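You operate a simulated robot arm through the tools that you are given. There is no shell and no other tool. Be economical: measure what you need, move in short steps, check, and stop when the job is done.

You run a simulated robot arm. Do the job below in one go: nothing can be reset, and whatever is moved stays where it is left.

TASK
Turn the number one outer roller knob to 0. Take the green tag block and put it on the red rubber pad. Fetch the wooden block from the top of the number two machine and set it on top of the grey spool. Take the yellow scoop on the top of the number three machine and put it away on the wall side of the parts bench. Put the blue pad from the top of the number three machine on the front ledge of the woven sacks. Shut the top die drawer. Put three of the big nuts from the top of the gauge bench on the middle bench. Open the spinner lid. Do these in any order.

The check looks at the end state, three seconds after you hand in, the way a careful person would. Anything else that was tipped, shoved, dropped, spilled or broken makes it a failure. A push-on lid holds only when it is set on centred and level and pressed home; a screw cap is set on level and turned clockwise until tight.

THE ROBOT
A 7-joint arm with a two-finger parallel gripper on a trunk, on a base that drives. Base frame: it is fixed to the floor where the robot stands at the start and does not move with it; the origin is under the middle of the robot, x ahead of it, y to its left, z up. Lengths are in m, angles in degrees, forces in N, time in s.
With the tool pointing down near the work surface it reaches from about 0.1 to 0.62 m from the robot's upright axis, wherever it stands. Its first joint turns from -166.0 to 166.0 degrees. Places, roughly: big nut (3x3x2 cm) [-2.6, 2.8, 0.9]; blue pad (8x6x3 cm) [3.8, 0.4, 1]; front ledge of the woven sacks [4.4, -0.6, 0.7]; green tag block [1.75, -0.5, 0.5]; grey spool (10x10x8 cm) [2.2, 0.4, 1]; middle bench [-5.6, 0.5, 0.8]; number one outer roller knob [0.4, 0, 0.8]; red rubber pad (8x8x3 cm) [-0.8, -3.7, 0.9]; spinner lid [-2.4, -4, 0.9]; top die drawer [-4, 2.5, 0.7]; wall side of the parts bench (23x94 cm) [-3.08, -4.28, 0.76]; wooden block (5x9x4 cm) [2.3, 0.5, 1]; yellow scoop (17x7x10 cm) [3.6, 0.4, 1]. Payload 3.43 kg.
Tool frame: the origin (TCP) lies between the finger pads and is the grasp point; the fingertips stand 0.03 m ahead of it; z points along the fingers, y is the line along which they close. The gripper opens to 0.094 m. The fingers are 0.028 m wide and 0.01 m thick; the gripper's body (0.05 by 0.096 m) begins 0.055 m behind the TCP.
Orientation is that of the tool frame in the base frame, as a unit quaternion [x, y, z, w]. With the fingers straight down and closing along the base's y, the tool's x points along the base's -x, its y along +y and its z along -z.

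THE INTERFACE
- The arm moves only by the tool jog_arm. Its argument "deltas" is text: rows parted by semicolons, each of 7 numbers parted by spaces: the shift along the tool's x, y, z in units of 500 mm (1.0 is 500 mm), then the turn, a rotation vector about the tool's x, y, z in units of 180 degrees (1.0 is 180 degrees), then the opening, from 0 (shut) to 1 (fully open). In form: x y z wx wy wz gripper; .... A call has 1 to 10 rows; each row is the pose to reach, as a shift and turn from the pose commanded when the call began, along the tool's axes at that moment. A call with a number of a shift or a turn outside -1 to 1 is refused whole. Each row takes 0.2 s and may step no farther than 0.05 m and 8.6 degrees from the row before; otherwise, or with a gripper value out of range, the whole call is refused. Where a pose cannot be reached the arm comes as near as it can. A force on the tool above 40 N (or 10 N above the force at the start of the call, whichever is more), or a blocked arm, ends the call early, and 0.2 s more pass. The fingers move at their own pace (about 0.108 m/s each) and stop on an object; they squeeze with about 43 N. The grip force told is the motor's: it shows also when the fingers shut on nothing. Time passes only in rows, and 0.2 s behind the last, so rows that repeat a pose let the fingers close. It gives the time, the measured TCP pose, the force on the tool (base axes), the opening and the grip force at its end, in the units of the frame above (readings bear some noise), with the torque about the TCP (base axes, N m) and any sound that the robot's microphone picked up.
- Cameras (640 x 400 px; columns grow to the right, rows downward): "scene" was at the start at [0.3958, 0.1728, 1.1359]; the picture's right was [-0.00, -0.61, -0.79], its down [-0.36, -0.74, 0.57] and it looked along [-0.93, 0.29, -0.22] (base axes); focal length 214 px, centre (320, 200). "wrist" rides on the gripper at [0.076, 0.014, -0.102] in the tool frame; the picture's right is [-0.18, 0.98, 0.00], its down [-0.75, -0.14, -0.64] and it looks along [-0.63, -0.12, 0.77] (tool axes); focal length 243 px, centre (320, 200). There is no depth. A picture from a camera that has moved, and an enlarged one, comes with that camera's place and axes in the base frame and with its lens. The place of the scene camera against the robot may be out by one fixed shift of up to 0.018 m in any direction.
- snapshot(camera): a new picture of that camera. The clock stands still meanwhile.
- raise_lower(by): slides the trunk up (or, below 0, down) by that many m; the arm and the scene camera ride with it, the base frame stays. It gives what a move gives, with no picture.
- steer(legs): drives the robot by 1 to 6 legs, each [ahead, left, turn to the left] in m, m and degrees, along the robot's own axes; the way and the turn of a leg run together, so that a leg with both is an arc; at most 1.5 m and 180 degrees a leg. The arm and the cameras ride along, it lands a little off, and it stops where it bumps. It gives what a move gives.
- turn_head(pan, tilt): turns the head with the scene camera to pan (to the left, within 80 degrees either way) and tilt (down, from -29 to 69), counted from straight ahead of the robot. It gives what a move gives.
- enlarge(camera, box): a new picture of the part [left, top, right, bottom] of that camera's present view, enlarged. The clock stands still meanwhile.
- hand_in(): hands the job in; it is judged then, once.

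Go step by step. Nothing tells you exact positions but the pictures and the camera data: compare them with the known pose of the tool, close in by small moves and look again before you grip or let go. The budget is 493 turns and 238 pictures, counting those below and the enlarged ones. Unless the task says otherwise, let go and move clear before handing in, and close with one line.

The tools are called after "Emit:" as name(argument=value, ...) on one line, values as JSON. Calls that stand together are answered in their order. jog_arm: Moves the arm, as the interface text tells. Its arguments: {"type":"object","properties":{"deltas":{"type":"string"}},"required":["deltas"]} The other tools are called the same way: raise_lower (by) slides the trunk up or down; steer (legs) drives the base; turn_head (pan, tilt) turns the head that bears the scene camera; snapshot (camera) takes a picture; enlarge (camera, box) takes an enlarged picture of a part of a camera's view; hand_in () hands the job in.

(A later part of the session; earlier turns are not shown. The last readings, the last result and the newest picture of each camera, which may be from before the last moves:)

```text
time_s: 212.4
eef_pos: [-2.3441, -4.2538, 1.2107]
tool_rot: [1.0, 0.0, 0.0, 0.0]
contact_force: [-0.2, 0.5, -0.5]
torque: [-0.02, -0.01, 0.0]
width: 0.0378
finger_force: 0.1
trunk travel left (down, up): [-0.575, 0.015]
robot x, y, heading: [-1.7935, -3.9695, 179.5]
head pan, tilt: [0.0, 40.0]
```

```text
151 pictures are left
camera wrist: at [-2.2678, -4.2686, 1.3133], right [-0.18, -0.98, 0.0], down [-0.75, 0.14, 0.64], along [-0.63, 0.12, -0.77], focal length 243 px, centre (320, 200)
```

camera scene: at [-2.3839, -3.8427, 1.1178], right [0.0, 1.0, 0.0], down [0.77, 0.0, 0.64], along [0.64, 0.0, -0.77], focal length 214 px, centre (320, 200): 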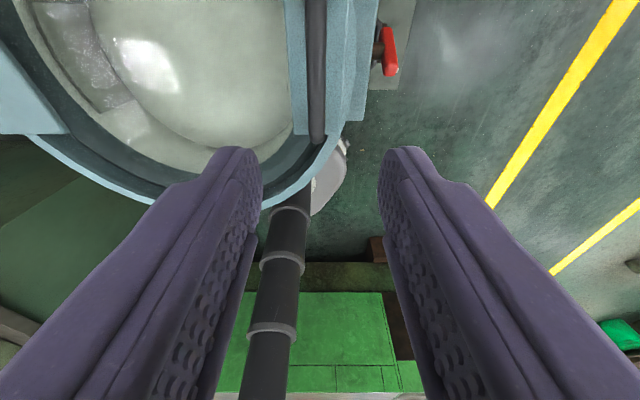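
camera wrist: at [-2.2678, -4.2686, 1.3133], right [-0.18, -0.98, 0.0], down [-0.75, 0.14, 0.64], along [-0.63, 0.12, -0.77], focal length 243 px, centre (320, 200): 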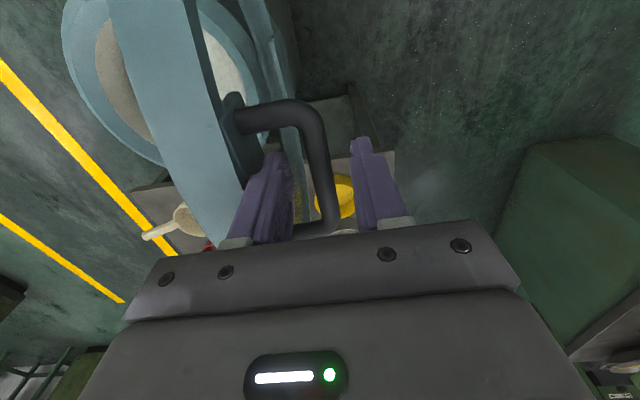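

The lid stays open by itself. I'll withdraw upward and clear toward the east.

Emit:
jog_arm(deltas="0 0 -0.03 0 0 0 0.4; 0 0 -0.06 0 0 0 0.4; 0 0 -0.09 0 0 0 0.4; 0 0 -0.09 0 0 0 0.4")

Emit:
snapshot(camera="wrist")

```text
time_s: 213.4
eef_pos: [-2.3433, -4.2543, 1.2562]
tool_rot: [1.0, 0.0, 0.0, 0.0]
contact_force: [0.6, -0.1, 0.3]
torque: [-0.02, 0.0, 0.0]
width: 0.0377
finger_force: 0.1
trunk travel left (down, up): [-0.575, 0.015]
robot x, y, heading: [-1.7926, -3.9657, 179.4]
head pan, tilt: [0.0, 40.0]
```

```text
150 pictures are left
camera wrist: at [-2.2672, -4.2684, 1.3578], right [-0.18, -0.98, 0.0], down [-0.75, 0.14, 0.64], along [-0.63, 0.12, -0.77], focal length 243 px, centre (320, 200)
```

wrist: 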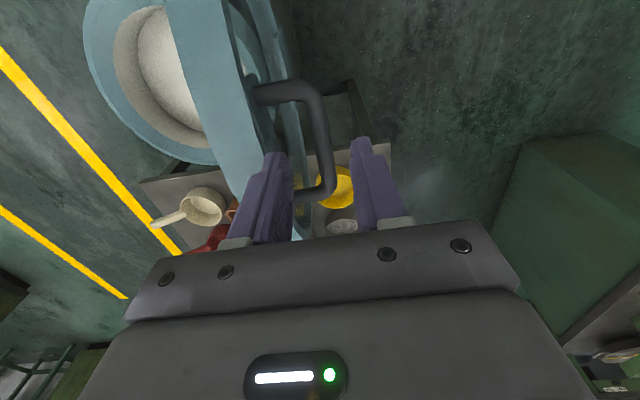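

Emit:
jog_arm(deltas="0 0.01 -0.03 0 0 0 0.4; 0 0.02 -0.05 0 0 0 0.4; 0 0.02 -0.05 0 0 0 0.4")

Emit:
steer(legs=[[-0.4, 0, 0]])

Emit:
turn_head(pan=0, tilt=-29)

Emit:
snapshot(camera="scene")

```text
time_s: 214.2
eef_pos: [-2.3442, -4.2641, 1.2804]
tool_rot: [1.0, 0.001, 0.0, 0.0]
contact_force: [-0.3, 0.9, 0.1]
torque: [-0.04, -0.01, 0.0]
width: 0.0378
finger_force: 0.0
trunk travel left (down, up): [-0.575, 0.015]
robot x, y, heading: [-1.7919, -3.9674, 179.3]
head pan, tilt: [0.0, 40.0]
```

```text
time_s: 216.7
eef_pos: [-1.9432, -4.2691, 1.2798]
tool_rot: [1.0, 0.0, -0.001, 0.0]
contact_force: [0.2, -0.6, -0.2]
torque: [-0.01, 0.02, -0.02]
width: 0.0376
finger_force: 0.0
trunk travel left (down, up): [-0.575, 0.015]
robot x, y, heading: [-1.3956, -3.9767, 179.4]
head pan, tilt: [0.0, 40.0]
```

```text
time_s: 218.1
eef_pos: [-1.9445, -4.268, 1.2807]
tool_rot: [1.0, -0.001, 0.0, 0.001]
contact_force: [-0.2, -0.5, -0.8]
torque: [0.02, 0.02, 0.03]
width: 0.0374
finger_force: 0.1
trunk travel left (down, up): [-0.575, 0.015]
robot x, y, heading: [-1.3911, -3.974, 179.4]
head pan, tilt: [0.0, -28.6]
```

```text
149 pictures are left
camera scene: at [-2.0886, -4.2629, 1.3539], right [0.0, 1.0, 0.0], down [0.88, 0.0, -0.48], along [-0.48, 0.0, -0.88], focal length 214 px, centre (320, 200)
```

scene: 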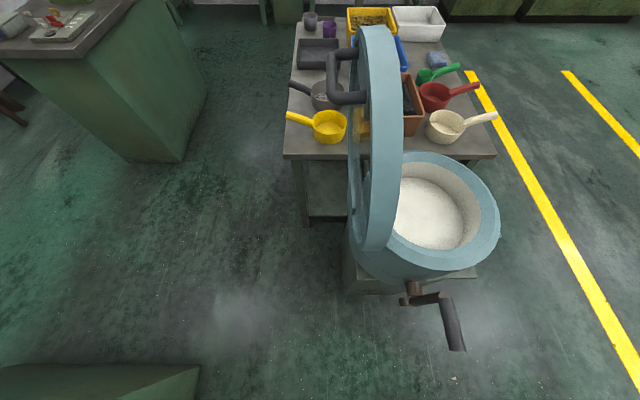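

The lid is open and stays up: spinner done. Now back to the aisle and east for the green block, keeping the arm tucked.

Emit:
jog_arm(deltas="0.029 -0.084 0 0 0 0 0.5; 0.058 -0.168 0 0 0 0 0.5; 0.087 -0.252 0 0 0 0 0.5; 0.116 -0.336 0 0 0 0 0.5; 0.145 -0.42 0 0 0 0 0.5; 0.174 -0.504 0 0 0 0 0.5; 0.2 -0.588 0 0 0 0 0.5; 0.2 -0.588 0 0 0 0 0.5")

Emit:
steer(legs=[[0, -0.9, 0], [0, -0.88, 0], [0, 0, -179], [1.3, 0, 0], [1.3, 0, 0]])

Emit:
snapshot(camera="scene")

```text
time_s: 219.9
eef_pos: [-1.8438, -3.9747, 1.2775]
tool_rot: [1.0, 0.0, -0.001, 0.0]
contact_force: [-0.2, 0.1, 0.2]
torque: [0.05, 0.02, 0.01]
width: 0.0468
finger_force: 0.1
trunk travel left (down, up): [-0.575, 0.015]
robot x, y, heading: [-1.3883, -3.9737, 179.3]
head pan, tilt: [0.0, -28.6]
```

```text
time_s: 248.3
eef_pos: [1.6867, -2.0937, 1.2782]
tool_rot: [-0.019, 1.0, 0.0, 0.0]
contact_force: [0.4, 0.2, -0.4]
torque: [0.04, -0.01, -0.03]
width: 0.047
finger_force: 0.0
trunk travel left (down, up): [-0.575, 0.015]
robot x, y, heading: [1.2328, -2.1152, 1.4]
head pan, tilt: [0.0, -28.6]
```

```text
148 pictures are left
camera scene: at [1.8431, -2.0829, 1.3515], right [0.04, -1.0, 0.0], down [-0.88, -0.03, -0.48], along [0.48, 0.02, -0.88], focal length 214 px, centre (320, 200)
```

scene: 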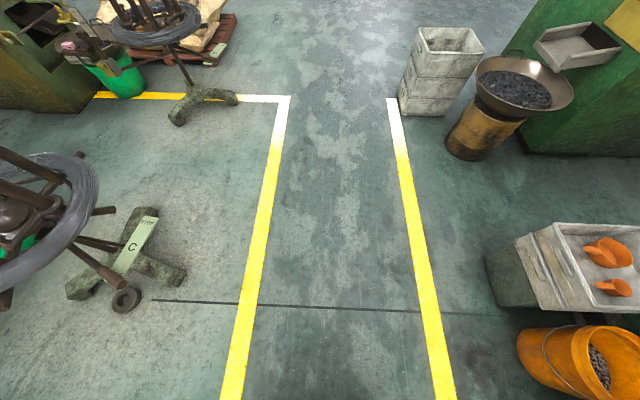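

I'm in the aisle at x≈1.23. Turn north and look into the gap between the stands.

Emit:
steer(legs=[[0, 0, 89]])

Emit:
snapshot(camera="scene")

Emit:
snapshot(camera="wrist")

```text
time_s: 252.6
eef_pos: [1.204, -1.6616, 1.2782]
tool_rot: [0.728, -0.685, 0.0, -0.001]
contact_force: [0.2, 0.5, 0.3]
torque: [0.01, -0.02, 0.0]
width: 0.0471
finger_force: 0.1
trunk travel left (down, up): [-0.575, 0.015]
robot x, y, heading: [1.2341, -2.114, 93.1]
head pan, tilt: [0.0, -28.6]
```

```text
147 pictures are left
camera scene: at [1.2017, -1.5062, 1.3517], right [1.0, 0.06, 0.0], down [0.05, -0.88, -0.48], along [-0.03, 0.48, -0.88], focal length 214 px, centre (320, 200)
```

scene: 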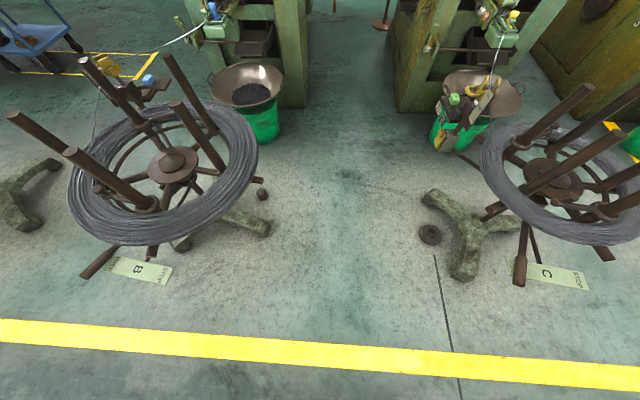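

```text
146 pictures are left
camera wrist: at [1.195, -1.7385, 1.381], right [-0.99, 0.12, 0.0], down [0.09, 0.76, 0.64], along [0.08, 0.64, -0.77], focal length 243 px, centre (320, 200)
```

wrist: 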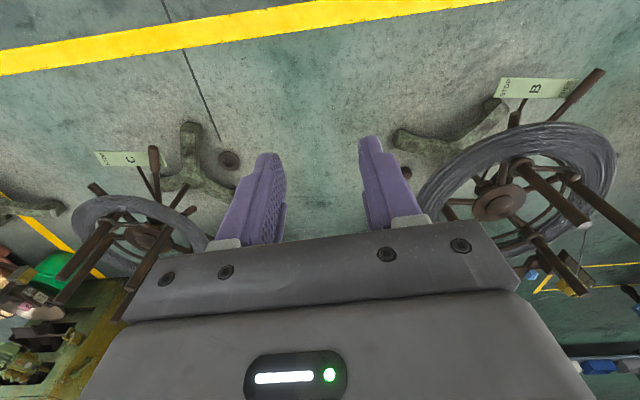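

The gap between stands B and C is about 0.7 m wide, centred at x≈1.32. I'll drive in and look at the tray with the green block.

Emit:
steer(legs=[[0, -0.09, -3], [0.7, 0, 0], [0.62, 0, 0]])

Emit:
turn_head(pan=-50, tilt=-25)

Emit:
snapshot(camera="scene")

Emit:
turn_head(pan=0, tilt=-29)

Emit:
snapshot(camera="scene")

```text
time_s: 260.2
eef_pos: [1.3067, -0.3287, 1.2786]
tool_rot: [0.715, -0.699, 0.0, 0.0]
contact_force: [0.2, -0.4, -0.2]
torque: [0.0, 0.01, 0.0]
width: 0.0471
finger_force: 0.1
trunk travel left (down, up): [-0.575, 0.015]
robot x, y, heading: [1.3209, -0.7846, 90.5]
head pan, tilt: [0.0, -28.6]
```

```text
time_s: 261.4
eef_pos: [1.3062, -0.3295, 1.2787]
tool_rot: [0.715, -0.699, 0.0, 0.0]
contact_force: [-0.9, -0.3, 0.1]
torque: [0.0, -0.06, -0.01]
width: 0.0471
finger_force: 0.0
trunk travel left (down, up): [-0.575, 0.015]
robot x, y, heading: [1.3171, -0.7813, 90.5]
head pan, tilt: [-50.0, -25.0]
```

```text
145 pictures are left
camera scene: at [1.3639, -0.1778, 1.3731], right [0.64, 0.01, 0.77], down [0.34, -0.9, -0.27], along [0.68, 0.44, -0.58], focal length 214 px, centre (320, 200)
```

scene: 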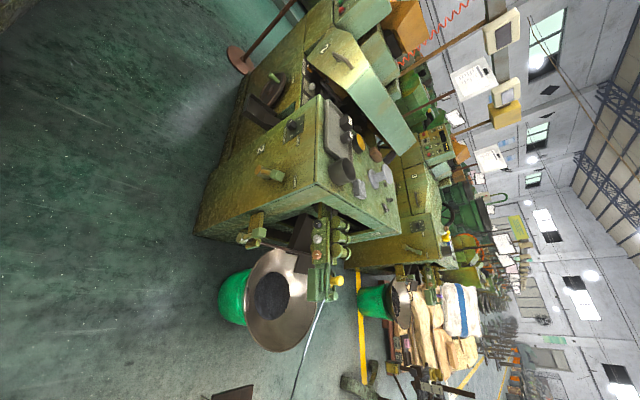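

```text
time_s: 262.6
eef_pos: [1.3078, -0.3305, 1.2791]
tool_rot: [0.715, -0.699, 0.0, 0.001]
contact_force: [0.6, -0.3, 0.8]
torque: [-0.01, -0.04, 0.0]
width: 0.0472
finger_force: 0.0
trunk travel left (down, up): [-0.575, 0.015]
robot x, y, heading: [1.3185, -0.7817, 90.6]
head pan, tilt: [0.0, -28.6]
```

```text
144 pictures are left
camera scene: at [1.3095, -0.1745, 1.3517], right [1.0, 0.02, 0.0], down [0.02, -0.88, -0.48], along [-0.01, 0.48, -0.88], focal length 214 px, centre (320, 200)
```

scene: 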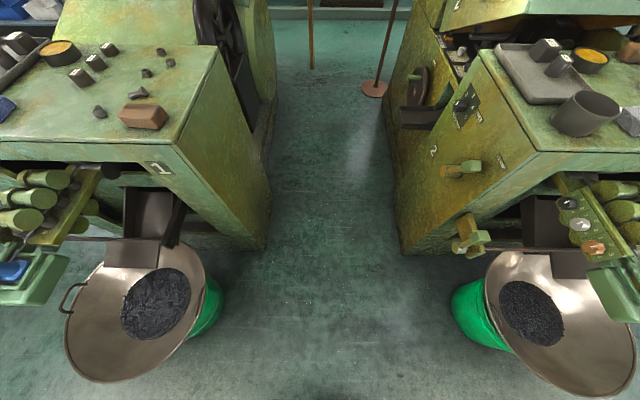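

Machine two's cabinet top (z≈0.97) spans x 1.8 to ~2.4, and the spool and block sit at its east end. I'll go around to the gap between machines two and three.

Emit:
steer(legs=[[-0.7, 0, 0], [-0.65, 0, 0], [0, -1.4, 0]])

Emit:
snapshot(camera="scene")

```text
time_s: 276.1
eef_pos: [2.7032, -1.6298, 1.2777]
tool_rot: [0.723, -0.691, 0.0, 0.0]
contact_force: [0.4, 0.0, 0.4]
torque: [0.0, 0.03, -0.02]
width: 0.047
finger_force: 0.1
trunk travel left (down, up): [-0.575, 0.015]
robot x, y, heading: [2.7268, -2.0794, 91.7]
head pan, tilt: [0.0, -28.6]
```

```text
143 pictures are left
camera scene: at [2.704, -1.4746, 1.3517], right [1.0, 0.05, 0.0], down [0.04, -0.88, -0.48], along [-0.02, 0.48, -0.88], focal length 214 px, centre (320, 200)
```

scene: 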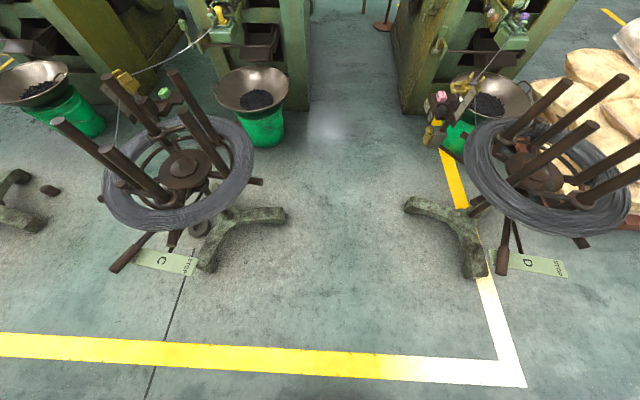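

Emit:
steer(legs=[[0, -0.13, -1.7], [1.0, 0, 0], [0.9, 0, 0]])

Emit:
snapshot(camera="scene")

Emit:
turn_head(pan=50, tilt=0)

Emit:
snapshot(camera="scene")

```text
time_s: 286.6
eef_pos: [2.7937, 0.2783, 1.2784]
tool_rot: [0.723, -0.691, 0.0, 0.0]
contact_force: [-0.2, -0.1, 0.6]
torque: [-0.01, -0.04, -0.02]
width: 0.047
finger_force: 0.0
trunk travel left (down, up): [-0.575, 0.015]
robot x, y, heading: [2.8135, -0.1752, 91.7]
head pan, tilt: [0.0, -28.6]
```

```text
142 pictures are left
camera scene: at [2.7936, 0.4326, 1.3515], right [1.0, 0.04, 0.0], down [0.04, -0.88, -0.48], along [-0.02, 0.48, -0.88], focal length 214 px, centre (320, 200)
```

scene: 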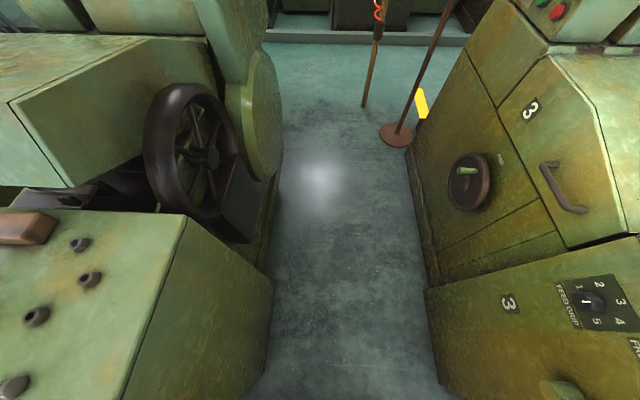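

```text
time_s: 287.8
eef_pos: [2.7939, 0.277, 1.2779]
tool_rot: [0.722, -0.692, -0.001, -0.001]
contact_force: [-0.2, 0.0, -0.5]
torque: [-0.01, 0.01, 0.07]
width: 0.047
finger_force: 0.1
trunk travel left (down, up): [-0.575, 0.015]
robot x, y, heading: [2.8154, -0.1765, 91.7]
head pan, tilt: [50.0, 0.0]
```

```text
141 pictures are left
camera scene: at [2.7265, 0.3891, 1.3609], right [0.64, 0.03, -0.77], down [0.04, -1.0, 0.0], along [-0.77, -0.03, -0.64], focal length 214 px, centre (320, 200)
```

scene: 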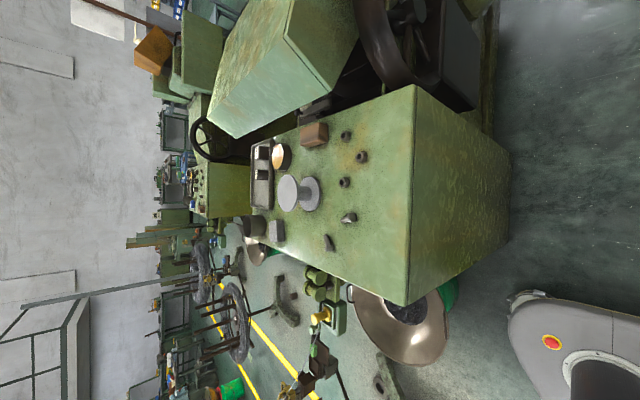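

The wooden block is at about [2.23, 0.56] and the spool at [2.24, 0.40] on cabinet two. I'll drive up beside it and face west.

Emit:
steer(legs=[[0.55, 0, 0], [0, 0, 88]])

Emit:
raise_lower(by=-0.12)

Emit:
turn_head(pan=0, tilt=0)

Emit:
snapshot(camera="scene")

Emit:
snapshot(camera="wrist")

```text
time_s: 294.7
eef_pos: [2.3469, 0.3748, 1.2788]
tool_rot: [1.0, 0.005, -0.001, 0.0]
contact_force: [0.1, -0.5, 0.4]
torque: [0.04, 0.02, -0.02]
width: 0.0471
finger_force: 0.0
trunk travel left (down, up): [-0.575, 0.015]
robot x, y, heading: [2.796, 0.3833, -179.7]
head pan, tilt: [50.0, 0.0]
```

```text
time_s: 296.2
eef_pos: [2.3457, 0.3739, 1.1583]
tool_rot: [1.0, 0.006, 0.0, 0.0]
contact_force: [-0.1, -0.1, -0.5]
torque: [0.02, -0.01, -0.01]
width: 0.0469
finger_force: 0.1
trunk travel left (down, up): [-0.455, 0.135]
robot x, y, heading: [2.7982, 0.3811, -180.3]
head pan, tilt: [50.0, 0.0]
```

```text
time_s: 297.4
eef_pos: [2.3461, 0.374, 1.157]
tool_rot: [1.0, 0.006, -0.001, 0.0]
contact_force: [-0.6, 0.1, 0.1]
torque: [0.0, 0.0, 0.0]
width: 0.0469
finger_force: 0.1
trunk travel left (down, up): [-0.455, 0.135]
robot x, y, heading: [2.7979, 0.3843, -180.2]
head pan, tilt: [0.0, 0.0]
```

```text
140 pictures are left
camera scene: at [2.2425, 0.3787, 1.2087], right [-0.01, 1.0, 0.0], down [1.0, 0.01, 0.0], along [0.0, 0.0, -1.0], focal length 214 px, centre (320, 200)
```

scene: 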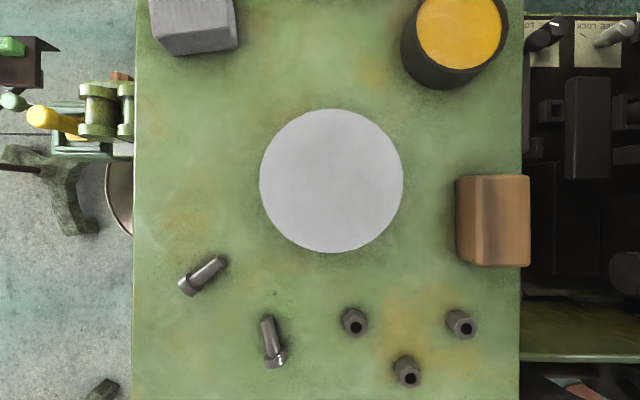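

```text
139 pictures are left
camera wrist: at [2.4226, 0.361, 1.261], right [-0.17, -0.98, 0.0], down [-0.75, 0.13, 0.64], along [-0.63, 0.11, -0.77], focal length 243 px, centre (320, 200)
```

wrist: 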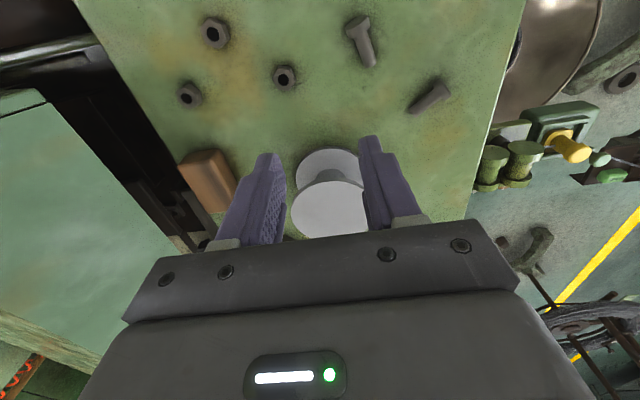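

Clear top view: spool at about [2.235, 0.385], wooden block at about [2.262, 0.544] with its long side along x. I'll move over the block.

Emit:
jog_arm(deltas="-0.032 -0.068 0 0 0 0 0.75; -0.065 -0.136 0 0 0 0 0.75; -0.098 -0.204 0.02 0 0 0 0.75; -0.131 -0.272 0.04 0 0 0 0.75; -0.164 -0.34 0.06 0 0 0 0.75; -0.164 -0.34 0.11 0 0 0 0.75; -0.164 -0.34 0.11 0 0 0 0.75")

Emit:
turn_head(pan=0, tilt=30)

Emit:
snapshot(camera="scene")

Emit:
snapshot(camera="wrist")

```text
time_s: 299.0
eef_pos: [2.2611, 0.5434, 1.1013]
tool_rot: [1.0, 0.006, 0.0, 0.001]
contact_force: [-0.7, 0.6, 0.1]
torque: [-0.02, 0.0, 0.02]
width: 0.0706
finger_force: 0.1
trunk travel left (down, up): [-0.455, 0.135]
robot x, y, heading: [2.7987, 0.3828, -179.9]
head pan, tilt: [0.0, 0.0]
```

```text
time_s: 299.9
eef_pos: [2.2621, 0.543, 1.1016]
tool_rot: [1.0, 0.005, 0.001, 0.001]
contact_force: [0.0, 0.4, -0.6]
torque: [0.02, -0.03, -0.03]
width: 0.0706
finger_force: 0.0
trunk travel left (down, up): [-0.455, 0.135]
robot x, y, heading: [2.7981, 0.382, -179.8]
head pan, tilt: [0.0, 30.0]
```

```text
138 pictures are left
camera scene: at [2.206, 0.5479, 1.1516], right [-0.01, 1.0, 0.0], down [0.87, 0.01, 0.5], along [0.5, 0.01, -0.87], focal length 214 px, centre (320, 200)
```

scene: 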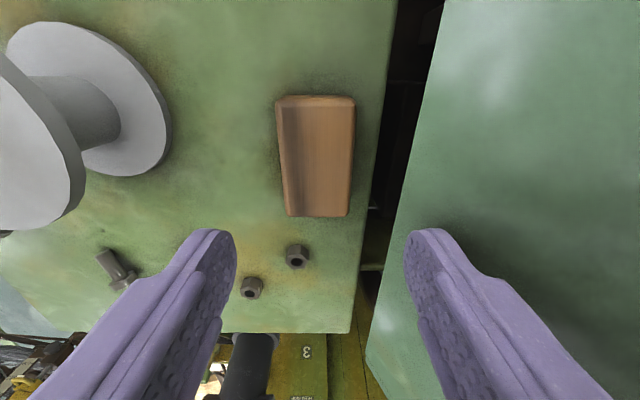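

```text
137 pictures are left
camera wrist: at [2.3378, 0.5295, 1.2044], right [-0.17, -0.98, 0.0], down [-0.75, 0.13, 0.64], along [-0.63, 0.11, -0.77], focal length 243 px, centre (320, 200)
```

wrist: 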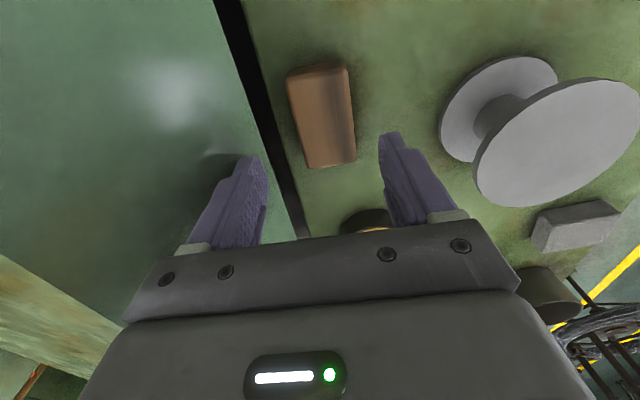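

Centred. I'll narrow the opening to stay clear of the lid edge on the right, descend and grip.

Emit:
jog_arm(deltas="-0.01 -0.008 0 0 0 0 0.66; -0.01 -0.008 0.06 0 0 0 0.66; -0.01 -0.008 0.12 0 0 0 0.66; -0.01 -0.008 0.161 0 0 0 0.66; -0.01 -0.008 0.161 0 0 0 0; -0.01 -0.008 0.161 0 0 0 0; -0.01 -0.008 0.161 0 0 0 0")

Emit:
snapshot(camera="wrist")

```text
time_s: 301.5
eef_pos: [2.257, 0.5472, 1.0223]
tool_rot: [1.0, 0.006, -0.001, -0.001]
contact_force: [-3.1, 2.9, 10.9]
torque: [0.25, 0.08, 0.03]
width: 0.0491
finger_force: 42.7
trunk travel left (down, up): [-0.455, 0.135]
robot x, y, heading: [2.7985, 0.3821, -179.7]
head pan, tilt: [0.0, 30.0]
```

```text
136 pictures are left
camera wrist: at [2.3331, 0.534, 1.1255], right [-0.17, -0.98, 0.0], down [-0.75, 0.13, 0.64], along [-0.63, 0.11, -0.77], focal length 243 px, centre (320, 200)
```

wrist: 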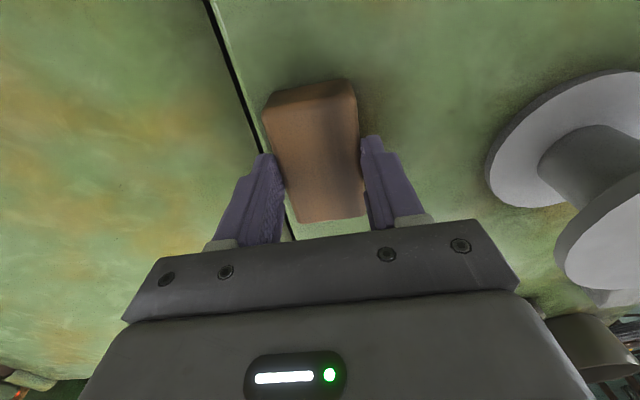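

Gripped the block (49 mm). Lift straight up and look at the spool from above.

Emit:
jog_arm(deltas="0 0 -0.08 0 0 0 0; 0 0 -0.16 0 0 0 0; 0 0 -0.24 0 0 0 0; 0 0 -0.24 0 0 0 0")

Emit:
turn_head(pan=0, tilt=20)

Emit:
snapshot(camera="scene")

Emit:
snapshot(camera="wrist")

```text
time_s: 302.5
eef_pos: [2.2562, 0.5486, 1.1432]
tool_rot: [1.0, 0.005, 0.0, 0.0]
contact_force: [-0.8, 0.6, 1.0]
torque: [0.0, -0.06, 0.05]
width: 0.0001
finger_force: 32.8
trunk travel left (down, up): [-0.455, 0.135]
robot x, y, heading: [2.7983, 0.3816, -180.1]
head pan, tilt: [0.0, 30.0]
```

```text
time_s: 303.3
eef_pos: [2.257, 0.5487, 1.1412]
tool_rot: [1.0, 0.005, 0.0, 0.001]
contact_force: [-0.4, 0.1, -0.2]
torque: [-0.01, -0.01, -0.02]
width: 0.0
finger_force: 32.8
trunk travel left (down, up): [-0.455, 0.135]
robot x, y, heading: [2.7974, 0.3829, -180.0]
head pan, tilt: [0.0, 20.0]
```

```text
135 pictures are left
camera scene: at [2.1853, 0.5531, 1.1895], right [-0.01, 1.0, 0.0], down [0.94, 0.01, 0.34], along [0.34, 0.0, -0.94], focal length 214 px, centre (320, 200)
```

scene: 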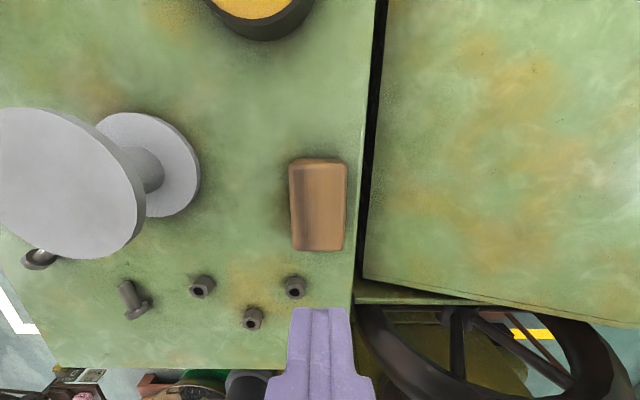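

```text
134 pictures are left
camera wrist: at [2.333, 0.535, 1.245], right [-0.17, -0.98, 0.0], down [-0.75, 0.13, 0.64], along [-0.63, 0.11, -0.77], focal length 243 px, centre (320, 200)
```

wrist: 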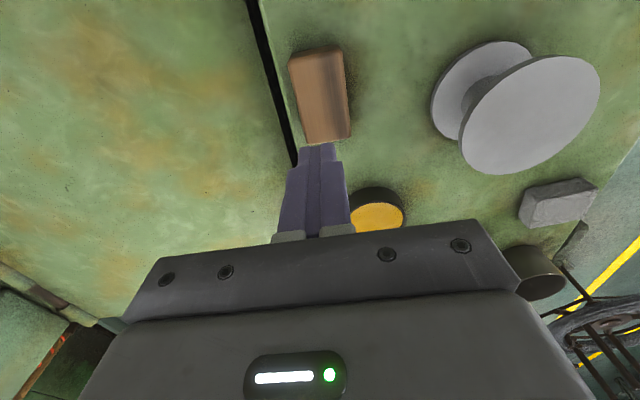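

The fingers only caught the rounded top and slipped; the block stayed put. Its top is lower than thought (~0.99), so I'll grip about 35 mm deeper.

Emit:
jog_arm(deltas="0 0 0 0 0 0 0.66; 0.002 0 0.08 0 0 0 0.66; 0.002 0 0.16 0 0 0 0.66; 0.002 0 0.24 0 0 0 0.66; 0.002 0 0.29 0 0 0 0.66; 0.002 0 0.31 0 0 0 0.66; 0.002 0 0.31 0 0 0 0.66")

```text
time_s: 304.6
eef_pos: [2.2593, 0.5488, 1.001]
tool_rot: [1.0, 0.006, -0.004, 0.0]
contact_force: [15.1, -3.6, 25.3]
torque: [-1.01, -0.79, 0.48]
width: 0.0643
finger_force: 1.8
trunk travel left (down, up): [-0.455, 0.135]
robot x, y, heading: [2.8007, 0.3846, -180.0]
head pan, tilt: [0.0, 20.0]
stopped in row 6: the force on the tool passed its limit at 46 N (the readings are from after the stop); the commanded pose is now the measured one
```

Fingertips reached the top at ~0.971. I'll lift 4 mm and grip there.

Emit:
jog_arm(deltas="0 0 -0.008 0 0 0 0.66; 0 0 -0.008 0 0 0 0; 0 0 -0.008 0 0 0 0; 0 0 -0.008 0 0 0 0; 0 0 -0.008 0 0 0 0")

Emit:
snapshot(camera="wrist")

Emit:
snapshot(camera="scene")

```text
time_s: 305.8
eef_pos: [2.2569, 0.5497, 1.0009]
tool_rot: [1.0, 0.005, -0.003, -0.001]
contact_force: [0.2, 1.2, -0.1]
torque: [-0.04, 0.03, -0.01]
width: 0.0536
finger_force: 42.9
trunk travel left (down, up): [-0.455, 0.135]
robot x, y, heading: [2.8016, 0.3803, -179.9]
head pan, tilt: [0.0, 20.0]
```

```text
133 pictures are left
camera wrist: at [2.3334, 0.5354, 1.1039], right [-0.17, -0.98, 0.0], down [-0.75, 0.13, 0.65], along [-0.64, 0.11, -0.76], focal length 243 px, centre (320, 200)
```

wrist: 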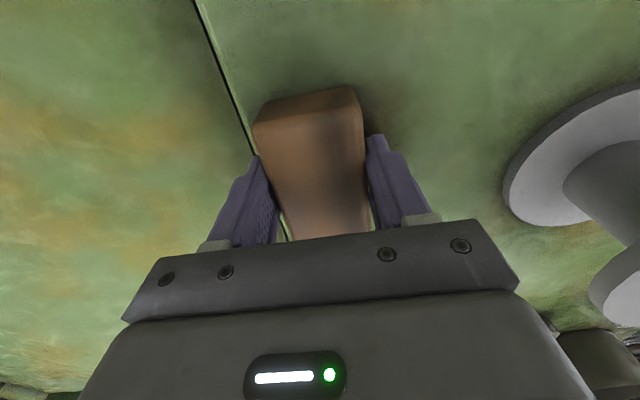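

```text
132 pictures are left
camera scene: at [2.1853, 0.5536, 1.0493], right [-0.01, 1.0, 0.0], down [0.94, 0.01, 0.34], along [0.34, 0.01, -0.94], focal length 214 px, centre (320, 200)
```

scene: 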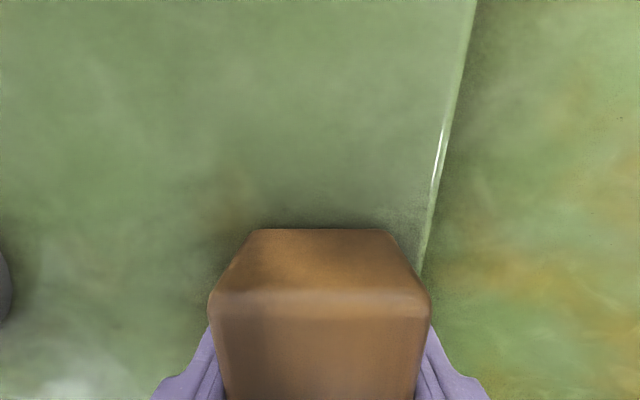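

Emit:
jog_arm(deltas="0 0 -0.02 0 0 0 0; 0 0 -0.04 0 0 0 0; 0 0 -0.07 0 0 0 0; 0 0 -0.07 0 0 0 0")

Emit:
snapshot(camera="wrist")

```text
time_s: 306.8
eef_pos: [2.2569, 0.5503, 1.0367]
tool_rot: [1.0, 0.006, -0.004, -0.001]
contact_force: [0.0, 0.5, -1.1]
torque: [0.01, 0.02, 0.0]
width: 0.0535
finger_force: 43.0
trunk travel left (down, up): [-0.455, 0.135]
robot x, y, heading: [2.7983, 0.38, -180.1]
head pan, tilt: [0.0, 20.0]
```

```text
131 pictures are left
camera wrist: at [2.3335, 0.5348, 1.1392], right [-0.17, -0.98, 0.0], down [-0.75, 0.13, 0.65], along [-0.64, 0.11, -0.76], focal length 243 px, centre (320, 200)
```

wrist: 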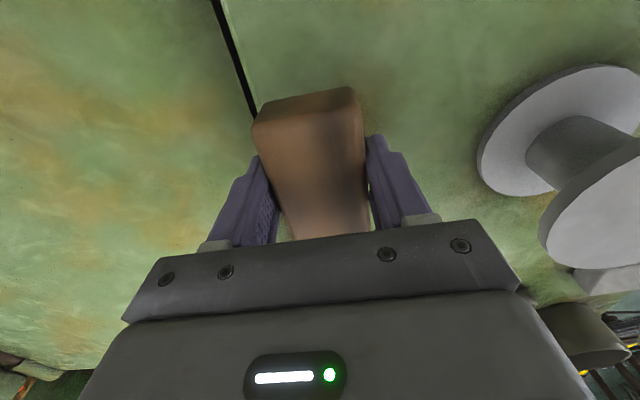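

Lifted securely. Now raise and move above the spool.

Emit:
jog_arm(deltas="0 0 -0.09 0 0 0 0; 0 0 -0.186 0 0 0 0; -0.01 0.08 -0.186 0 0 0 0; -0.02 0.16 -0.186 0 0 0 0; -0.03 0.24 -0.186 0 0 0 0; -0.044 0.324 -0.186 0 0 0 0; -0.044 0.324 -0.186 0 0 0 0")

Emit:
turn_head(pan=0, tilt=40)

Emit:
snapshot(camera="scene")

Emit:
snapshot(camera="wrist")

```text
time_s: 308.4
eef_pos: [2.2402, 0.3853, 1.1325]
tool_rot: [1.0, 0.006, -0.003, -0.001]
contact_force: [-0.2, -0.4, -1.0]
torque: [-0.03, 0.01, -0.03]
width: 0.0532
finger_force: 43.4
trunk travel left (down, up): [-0.455, 0.135]
robot x, y, heading: [2.7997, 0.3794, -179.8]
head pan, tilt: [0.0, 20.0]
```

```text
time_s: 309.2
eef_pos: [2.239, 0.3831, 1.1318]
tool_rot: [1.0, 0.006, -0.002, -0.001]
contact_force: [-0.8, -0.1, -0.9]
torque: [-0.03, 0.01, -0.01]
width: 0.0536
finger_force: 42.9
trunk travel left (down, up): [-0.455, 0.135]
robot x, y, heading: [2.8014, 0.3786, -180.0]
head pan, tilt: [0.0, 40.0]
```

```text
130 pictures are left
camera scene: at [2.2005, 0.3887, 1.1878], right [-0.01, 1.0, 0.0], down [0.77, 0.01, 0.64], along [0.64, 0.01, -0.77], focal length 214 px, centre (320, 200)
```

scene: 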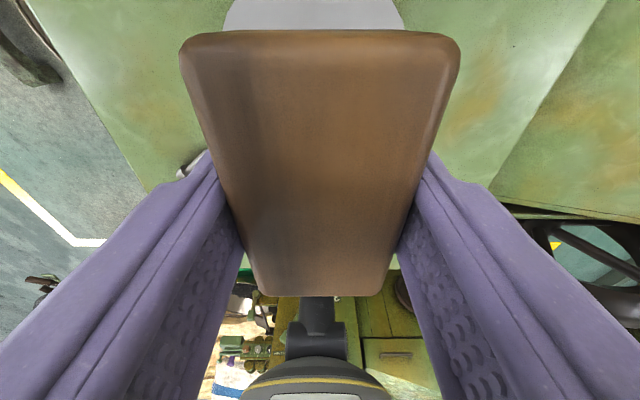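

```text
129 pictures are left
camera wrist: at [2.3173, 0.3701, 1.2345], right [-0.17, -0.98, 0.0], down [-0.75, 0.13, 0.65], along [-0.64, 0.11, -0.76], focal length 243 px, centre (320, 200)
```

wrist: 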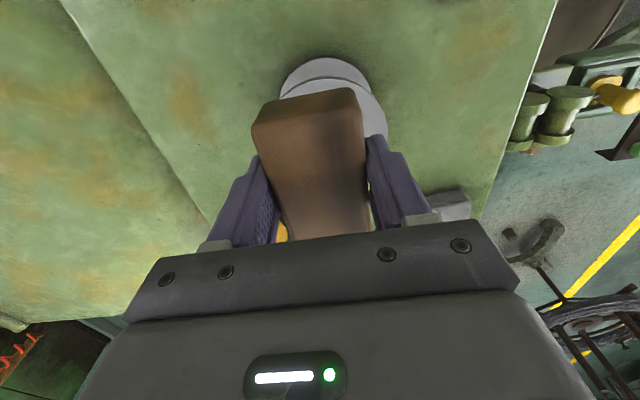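

The spool centre is about 19 mm further west than the block. I'll correct and lower gently onto the spool.

Emit:
jog_arm(deltas="-0.038 0.002 0 0 0 0 0; -0.038 0.002 0.05 0 0 0 0; -0.038 0.002 0.08 0 0 0 0; -0.038 0.002 0.09 0 0 0 0; -0.038 0.002 0.096 0 0 0 0")

Emit:
snapshot(camera="wrist")

```text
time_s: 310.4
eef_pos: [2.2179, 0.3842, 1.081]
tool_rot: [1.0, 0.006, -0.003, -0.001]
contact_force: [0.0, -0.3, -0.6]
torque: [-0.02, -0.04, -0.01]
width: 0.0537
finger_force: 43.0
trunk travel left (down, up): [-0.455, 0.135]
robot x, y, heading: [2.8013, 0.3828, -180.0]
head pan, tilt: [0.0, 40.0]
```

```text
128 pictures are left
camera wrist: at [2.2945, 0.3716, 1.1844], right [-0.17, -0.98, 0.0], down [-0.75, 0.13, 0.65], along [-0.64, 0.11, -0.76], focal length 243 px, centre (320, 200)
```

wrist: 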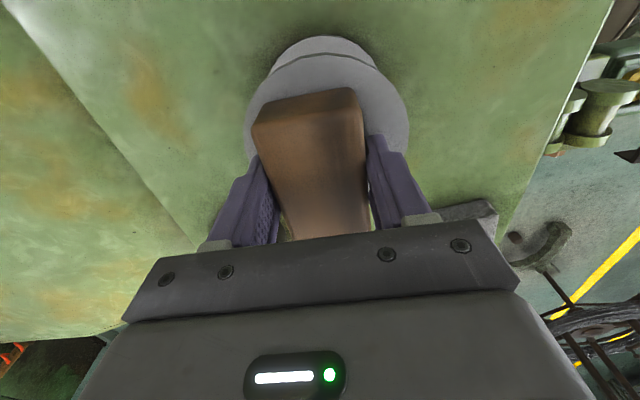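

Emit:
jog_arm(deltas="0 0.008 0.004 0 0 0 0; 0 0.008 0.01 0 0 0 0; 0 0.008 0.01 0 0 0 0")

Emit:
jog_arm(deltas="0 0 0.006 0 0 0 0; 0 0 0.006 0 0 0 0")

```text
time_s: 311.2
eef_pos: [2.2181, 0.3828, 1.0793]
tool_rot: [1.0, 0.005, -0.005, -0.001]
contact_force: [-2.8, 1.4, 31.2]
torque: [-0.05, -0.46, 0.02]
width: 0.0538
finger_force: 42.9
trunk travel left (down, up): [-0.455, 0.135]
robot x, y, heading: [2.7985, 0.3834, -180.0]
head pan, tilt: [0.0, 40.0]
```

```text
time_s: 311.6
eef_pos: [2.2167, 0.3807, 1.0795]
tool_rot: [1.0, 0.006, -0.006, 0.0]
contact_force: [5.9, 0.2, 18.8]
torque: [-0.07, -0.85, 0.07]
width: 0.0536
finger_force: 43.3
trunk travel left (down, up): [-0.455, 0.135]
robot x, y, heading: [2.8001, 0.3831, -179.9]
head pan, tilt: [0.0, 40.0]
stopped in row 1: the force on the tool passed its limit at 44 N (the readings are from after the stop); the commanded pose is now the measured one
```

Block is seated on the spool. Release and lift straight up.

Emit:
jog_arm(deltas="0 0 -0.002 0 0 0 0.3; 0 0 -0.002 0 0 0 0.68; 0 0 -0.002 0 0 0 0.68; 0 0 -0.06 0 0 0 0.68; 0 0 -0.14 0 0 0 0.68; 0 0 -0.22 0 0 0 0.68")

Emit:
turn_head(pan=0, tilt=10)

Emit:
snapshot(camera="scene")

Emit:
snapshot(camera="wrist")

```text
time_s: 312.9
eef_pos: [2.2176, 0.3823, 1.1893]
tool_rot: [1.0, 0.006, -0.005, -0.001]
contact_force: [0.3, -1.2, 0.2]
torque: [0.01, 0.05, 0.01]
width: 0.0638
finger_force: 0.1
trunk travel left (down, up): [-0.455, 0.135]
robot x, y, heading: [2.7981, 0.3863, -180.0]
head pan, tilt: [0.0, 40.0]
```

```text
time_s: 313.9
eef_pos: [2.2159, 0.3823, 1.1885]
tool_rot: [1.0, 0.006, -0.005, -0.001]
contact_force: [0.0, 0.5, -0.4]
torque: [0.0, 0.02, 0.03]
width: 0.064
finger_force: 0.1
trunk travel left (down, up): [-0.455, 0.135]
robot x, y, heading: [2.802, 0.3814, -179.7]
head pan, tilt: [0.0, 10.0]
```

```text
127 pictures are left
camera scene: at [2.1292, 0.3867, 1.237], right [-0.01, 1.0, 0.0], down [0.99, 0.01, 0.16], along [0.16, 0.0, -0.99], focal length 214 px, centre (320, 200)
```

scene: 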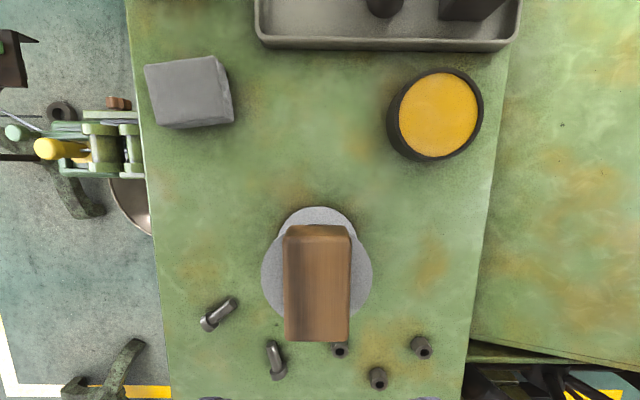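

```text
126 pictures are left
camera wrist: at [2.2938, 0.3688, 1.2906], right [-0.17, -0.98, 0.0], down [-0.75, 0.13, 0.65], along [-0.64, 0.11, -0.76], focal length 243 px, centre (320, 200)
```

wrist: 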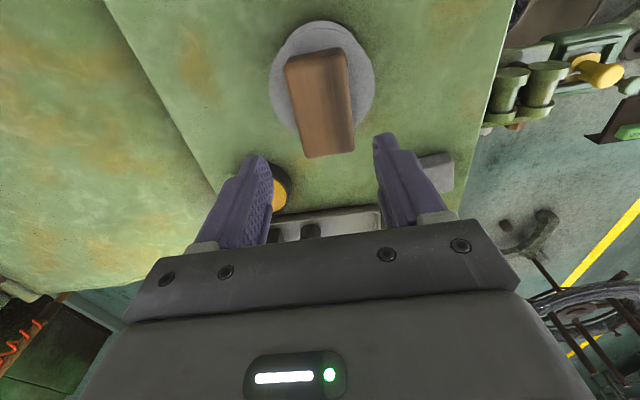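

The block sits on the spool. Next I'll retract, raise a bit and turn around (via the south) to face machine three.

Emit:
jog_arm(deltas="0.09 0 -0.03 0 0 0 0.5; 0.18 0 -0.06 0 0 0 0.5; 0.27 0 -0.1 0 0 0 0.5; 0.27 0 -0.1 0 0 0 0.5")

Emit:
raise_lower(by=0.06)

Emit:
steer(legs=[[0, 0, 179]])

Emit:
turn_head(pan=0, tilt=-20)

Emit:
snapshot(camera="scene")

Emit:
snapshot(camera="wrist")

```text
time_s: 314.9
eef_pos: [2.3505, 0.3813, 1.2372]
tool_rot: [1.0, 0.006, -0.005, -0.001]
contact_force: [0.1, 0.1, -0.6]
torque: [-0.03, -0.03, 0.01]
width: 0.0469
finger_force: 0.1
trunk travel left (down, up): [-0.455, 0.135]
robot x, y, heading: [2.7984, 0.3824, -180.1]
head pan, tilt: [0.0, 10.0]
```

```text
time_s: 315.9
eef_pos: [2.3518, 0.3831, 1.2971]
tool_rot: [1.0, 0.006, -0.006, -0.001]
contact_force: [0.5, 0.3, -0.1]
torque: [0.0, 0.04, 0.03]
width: 0.0468
finger_force: 0.1
trunk travel left (down, up): [-0.515, 0.075]
robot x, y, heading: [2.7982, 0.3782, -180.1]
head pan, tilt: [0.0, 10.0]
```

```text
time_s: 323.7
eef_pos: [3.2523, 0.3822, 1.2963]
tool_rot: [-0.009, 1.0, 0.0, 0.005]
contact_force: [-0.4, 0.4, 0.3]
torque: [-0.02, 0.0, 0.01]
width: 0.0469
finger_force: 0.2
trunk travel left (down, up): [-0.515, 0.075]
robot x, y, heading: [2.8054, 0.3841, 0.2]
head pan, tilt: [0.0, 10.0]
```

```text
time_s: 324.6
eef_pos: [3.2521, 0.3837, 1.2972]
tool_rot: [-0.009, 1.0, -0.001, 0.004]
contact_force: [0.5, 0.2, -0.8]
torque: [0.01, 0.0, -0.01]
width: 0.047
finger_force: 0.1
trunk travel left (down, up): [-0.515, 0.075]
robot x, y, heading: [2.8028, 0.3782, 0.3]
head pan, tilt: [0.0, -20.0]
```

```text
125 pictures are left
camera scene: at [3.3963, 0.39, 1.3626], right [0.02, -1.0, 0.0], down [-0.94, -0.02, -0.35], along [0.35, 0.0, -0.94], focal length 214 px, centre (320, 200)
```

scene: 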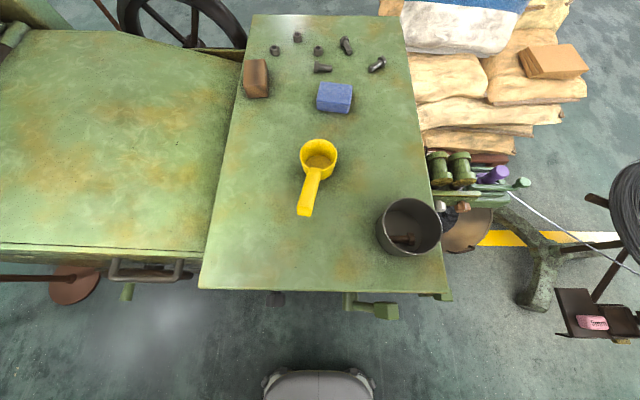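

```text
124 pictures are left
camera wrist: at [3.1739, 0.3952, 1.3988], right [0.17, 0.99, 0.0], down [0.75, -0.13, 0.65], along [0.64, -0.11, -0.76], focal length 243 px, centre (320, 200)
```

wrist: 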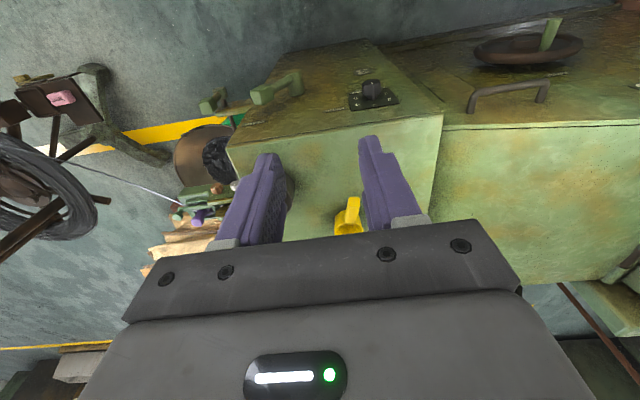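

Excellent view: the yellow scoop is at about [3.62, 0.39] and the blue pad at [3.78, 0.36] on cabinet three. I'll take the pad first: drive closer and reach over with a slight pitch.

Emit:
steer(legs=[[0.25, 0, 0]])

Emit:
jog_arm(deltas="-0.08 0 0 0 -0.02 0 1; -0.16 0 0 0 -0.04 0 1; -0.24 0 0 0 -0.06 0 1; -0.32 0 0 0 -0.08 0 1; -0.4 0 0 0 -0.1 0 1; -0.44 0.04 0 0 -0.11 0 1; -0.44 0.04 0 0 -0.11 0 1")

Emit:
turn_head(pan=0, tilt=10)

Emit:
snapshot(camera="scene")

```text
time_s: 326.4
eef_pos: [3.5041, 0.385, 1.2961]
tool_rot: [-0.011, 1.0, -0.001, 0.005]
contact_force: [0.1, -0.1, -0.1]
torque: [-0.02, 0.05, 0.01]
width: 0.0475
finger_force: 0.0
trunk travel left (down, up): [-0.515, 0.075]
robot x, y, heading: [3.0534, 0.3839, 0.4]
head pan, tilt: [0.0, -20.0]
```

```text
time_s: 328.0
eef_pos: [3.7231, 0.4098, 1.2987]
tool_rot: [-0.01, 0.984, 0.002, 0.178]
contact_force: [0.1, 0.4, 0.4]
torque: [0.04, 0.02, 0.04]
width: 0.094
finger_force: 0.0
trunk travel left (down, up): [-0.515, 0.075]
robot x, y, heading: [3.0554, 0.3824, 0.7]
head pan, tilt: [0.0, -20.0]
```

```text
time_s: 329.0
eef_pos: [3.7221, 0.4096, 1.2981]
tool_rot: [-0.01, 0.984, 0.001, 0.177]
contact_force: [-1.1, 0.8, 1.0]
torque: [0.0, -0.02, -0.01]
width: 0.0941
finger_force: 0.1
trunk travel left (down, up): [-0.515, 0.075]
robot x, y, heading: [3.0565, 0.389, 0.3]
head pan, tilt: [0.0, 10.0]
```

```text
123 pictures are left
camera scene: at [3.8039, 0.417, 1.3767], right [0.02, -1.0, 0.0], down [-0.98, -0.02, -0.18], along [0.18, 0.0, -0.98], focal length 214 px, centre (320, 200)
```

scene: 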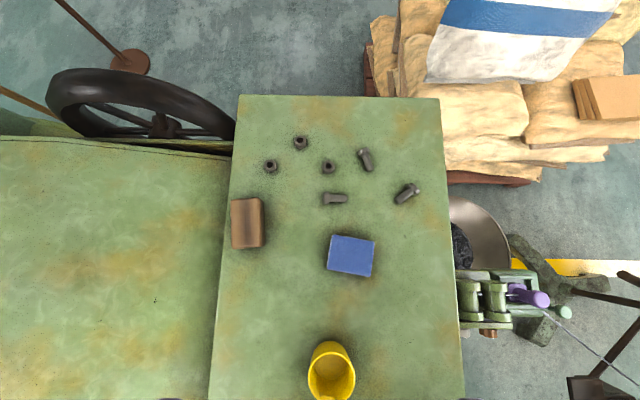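

Pad centre is at about [3.776, 0.360], rotated ~8°. I'll lower the trunk, align over it and check.

Emit:
raise_lower(by=-0.15)

Emit:
jog_arm(deltas="-0.05 -0.05 0.01 0 0 0.02 1; -0.09 -0.098 0.02 0 0 0.044 1; -0.09 -0.098 0.02 0 0 0.044 1")

Emit:
turn_head(pan=0, tilt=40)

Emit:
snapshot(camera="scene")

Emit:
snapshot(camera="wrist")

```text
time_s: 330.7
eef_pos: [3.7228, 0.4094, 1.1485]
tool_rot: [-0.01, 0.984, 0.001, 0.177]
contact_force: [-0.8, 0.0, -0.2]
torque: [-0.01, 0.01, 0.0]
width: 0.0937
finger_force: 0.0
trunk travel left (down, up): [-0.365, 0.225]
robot x, y, heading: [3.0517, 0.381, 0.5]
head pan, tilt: [0.0, 10.0]
```

```text
time_s: 331.5
eef_pos: [3.7697, 0.3624, 1.156]
tool_rot: [0.059, 0.983, 0.013, 0.176]
contact_force: [-1.0, 0.2, 0.4]
torque: [0.01, -0.01, -0.01]
width: 0.0938
finger_force: 0.0
trunk travel left (down, up): [-0.365, 0.225]
robot x, y, heading: [3.057, 0.3849, 0.5]
head pan, tilt: [0.0, 10.0]
```

```text
time_s: 332.5
eef_pos: [3.7683, 0.3638, 1.1549]
tool_rot: [0.058, 0.983, 0.012, 0.176]
contact_force: [0.7, -0.4, -0.4]
torque: [-0.01, -0.01, -0.02]
width: 0.0942
finger_force: 0.1
trunk travel left (down, up): [-0.365, 0.225]
robot x, y, heading: [3.056, 0.382, 0.5]
head pan, tilt: [0.0, 40.0]
```

```text
122 pictures are left
camera scene: at [3.8023, 0.3633, 1.2238], right [-0.11, -0.99, -0.05], down [-0.94, 0.09, 0.34], along [-0.33, 0.08, -0.94], focal length 214 px, centre (320, 200)
```

scene: 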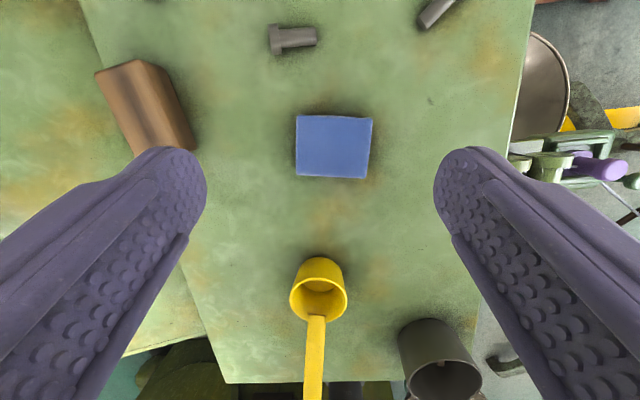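

```text
121 pictures are left
camera wrist: at [3.6634, 0.386, 1.226], right [0.28, 0.95, 0.11], down [0.46, -0.23, 0.86], along [0.84, -0.19, -0.51], focal length 243 px, centre (320, 200)
```

wrist: 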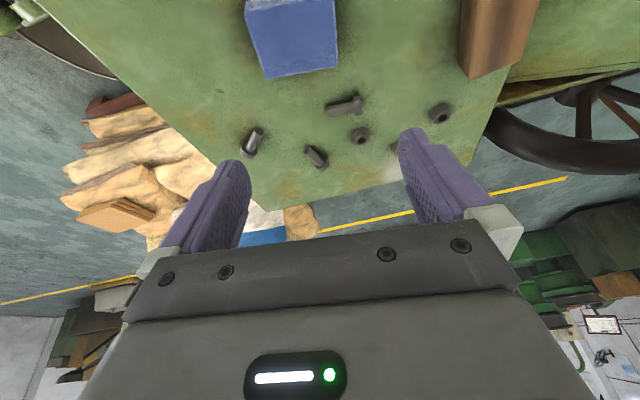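

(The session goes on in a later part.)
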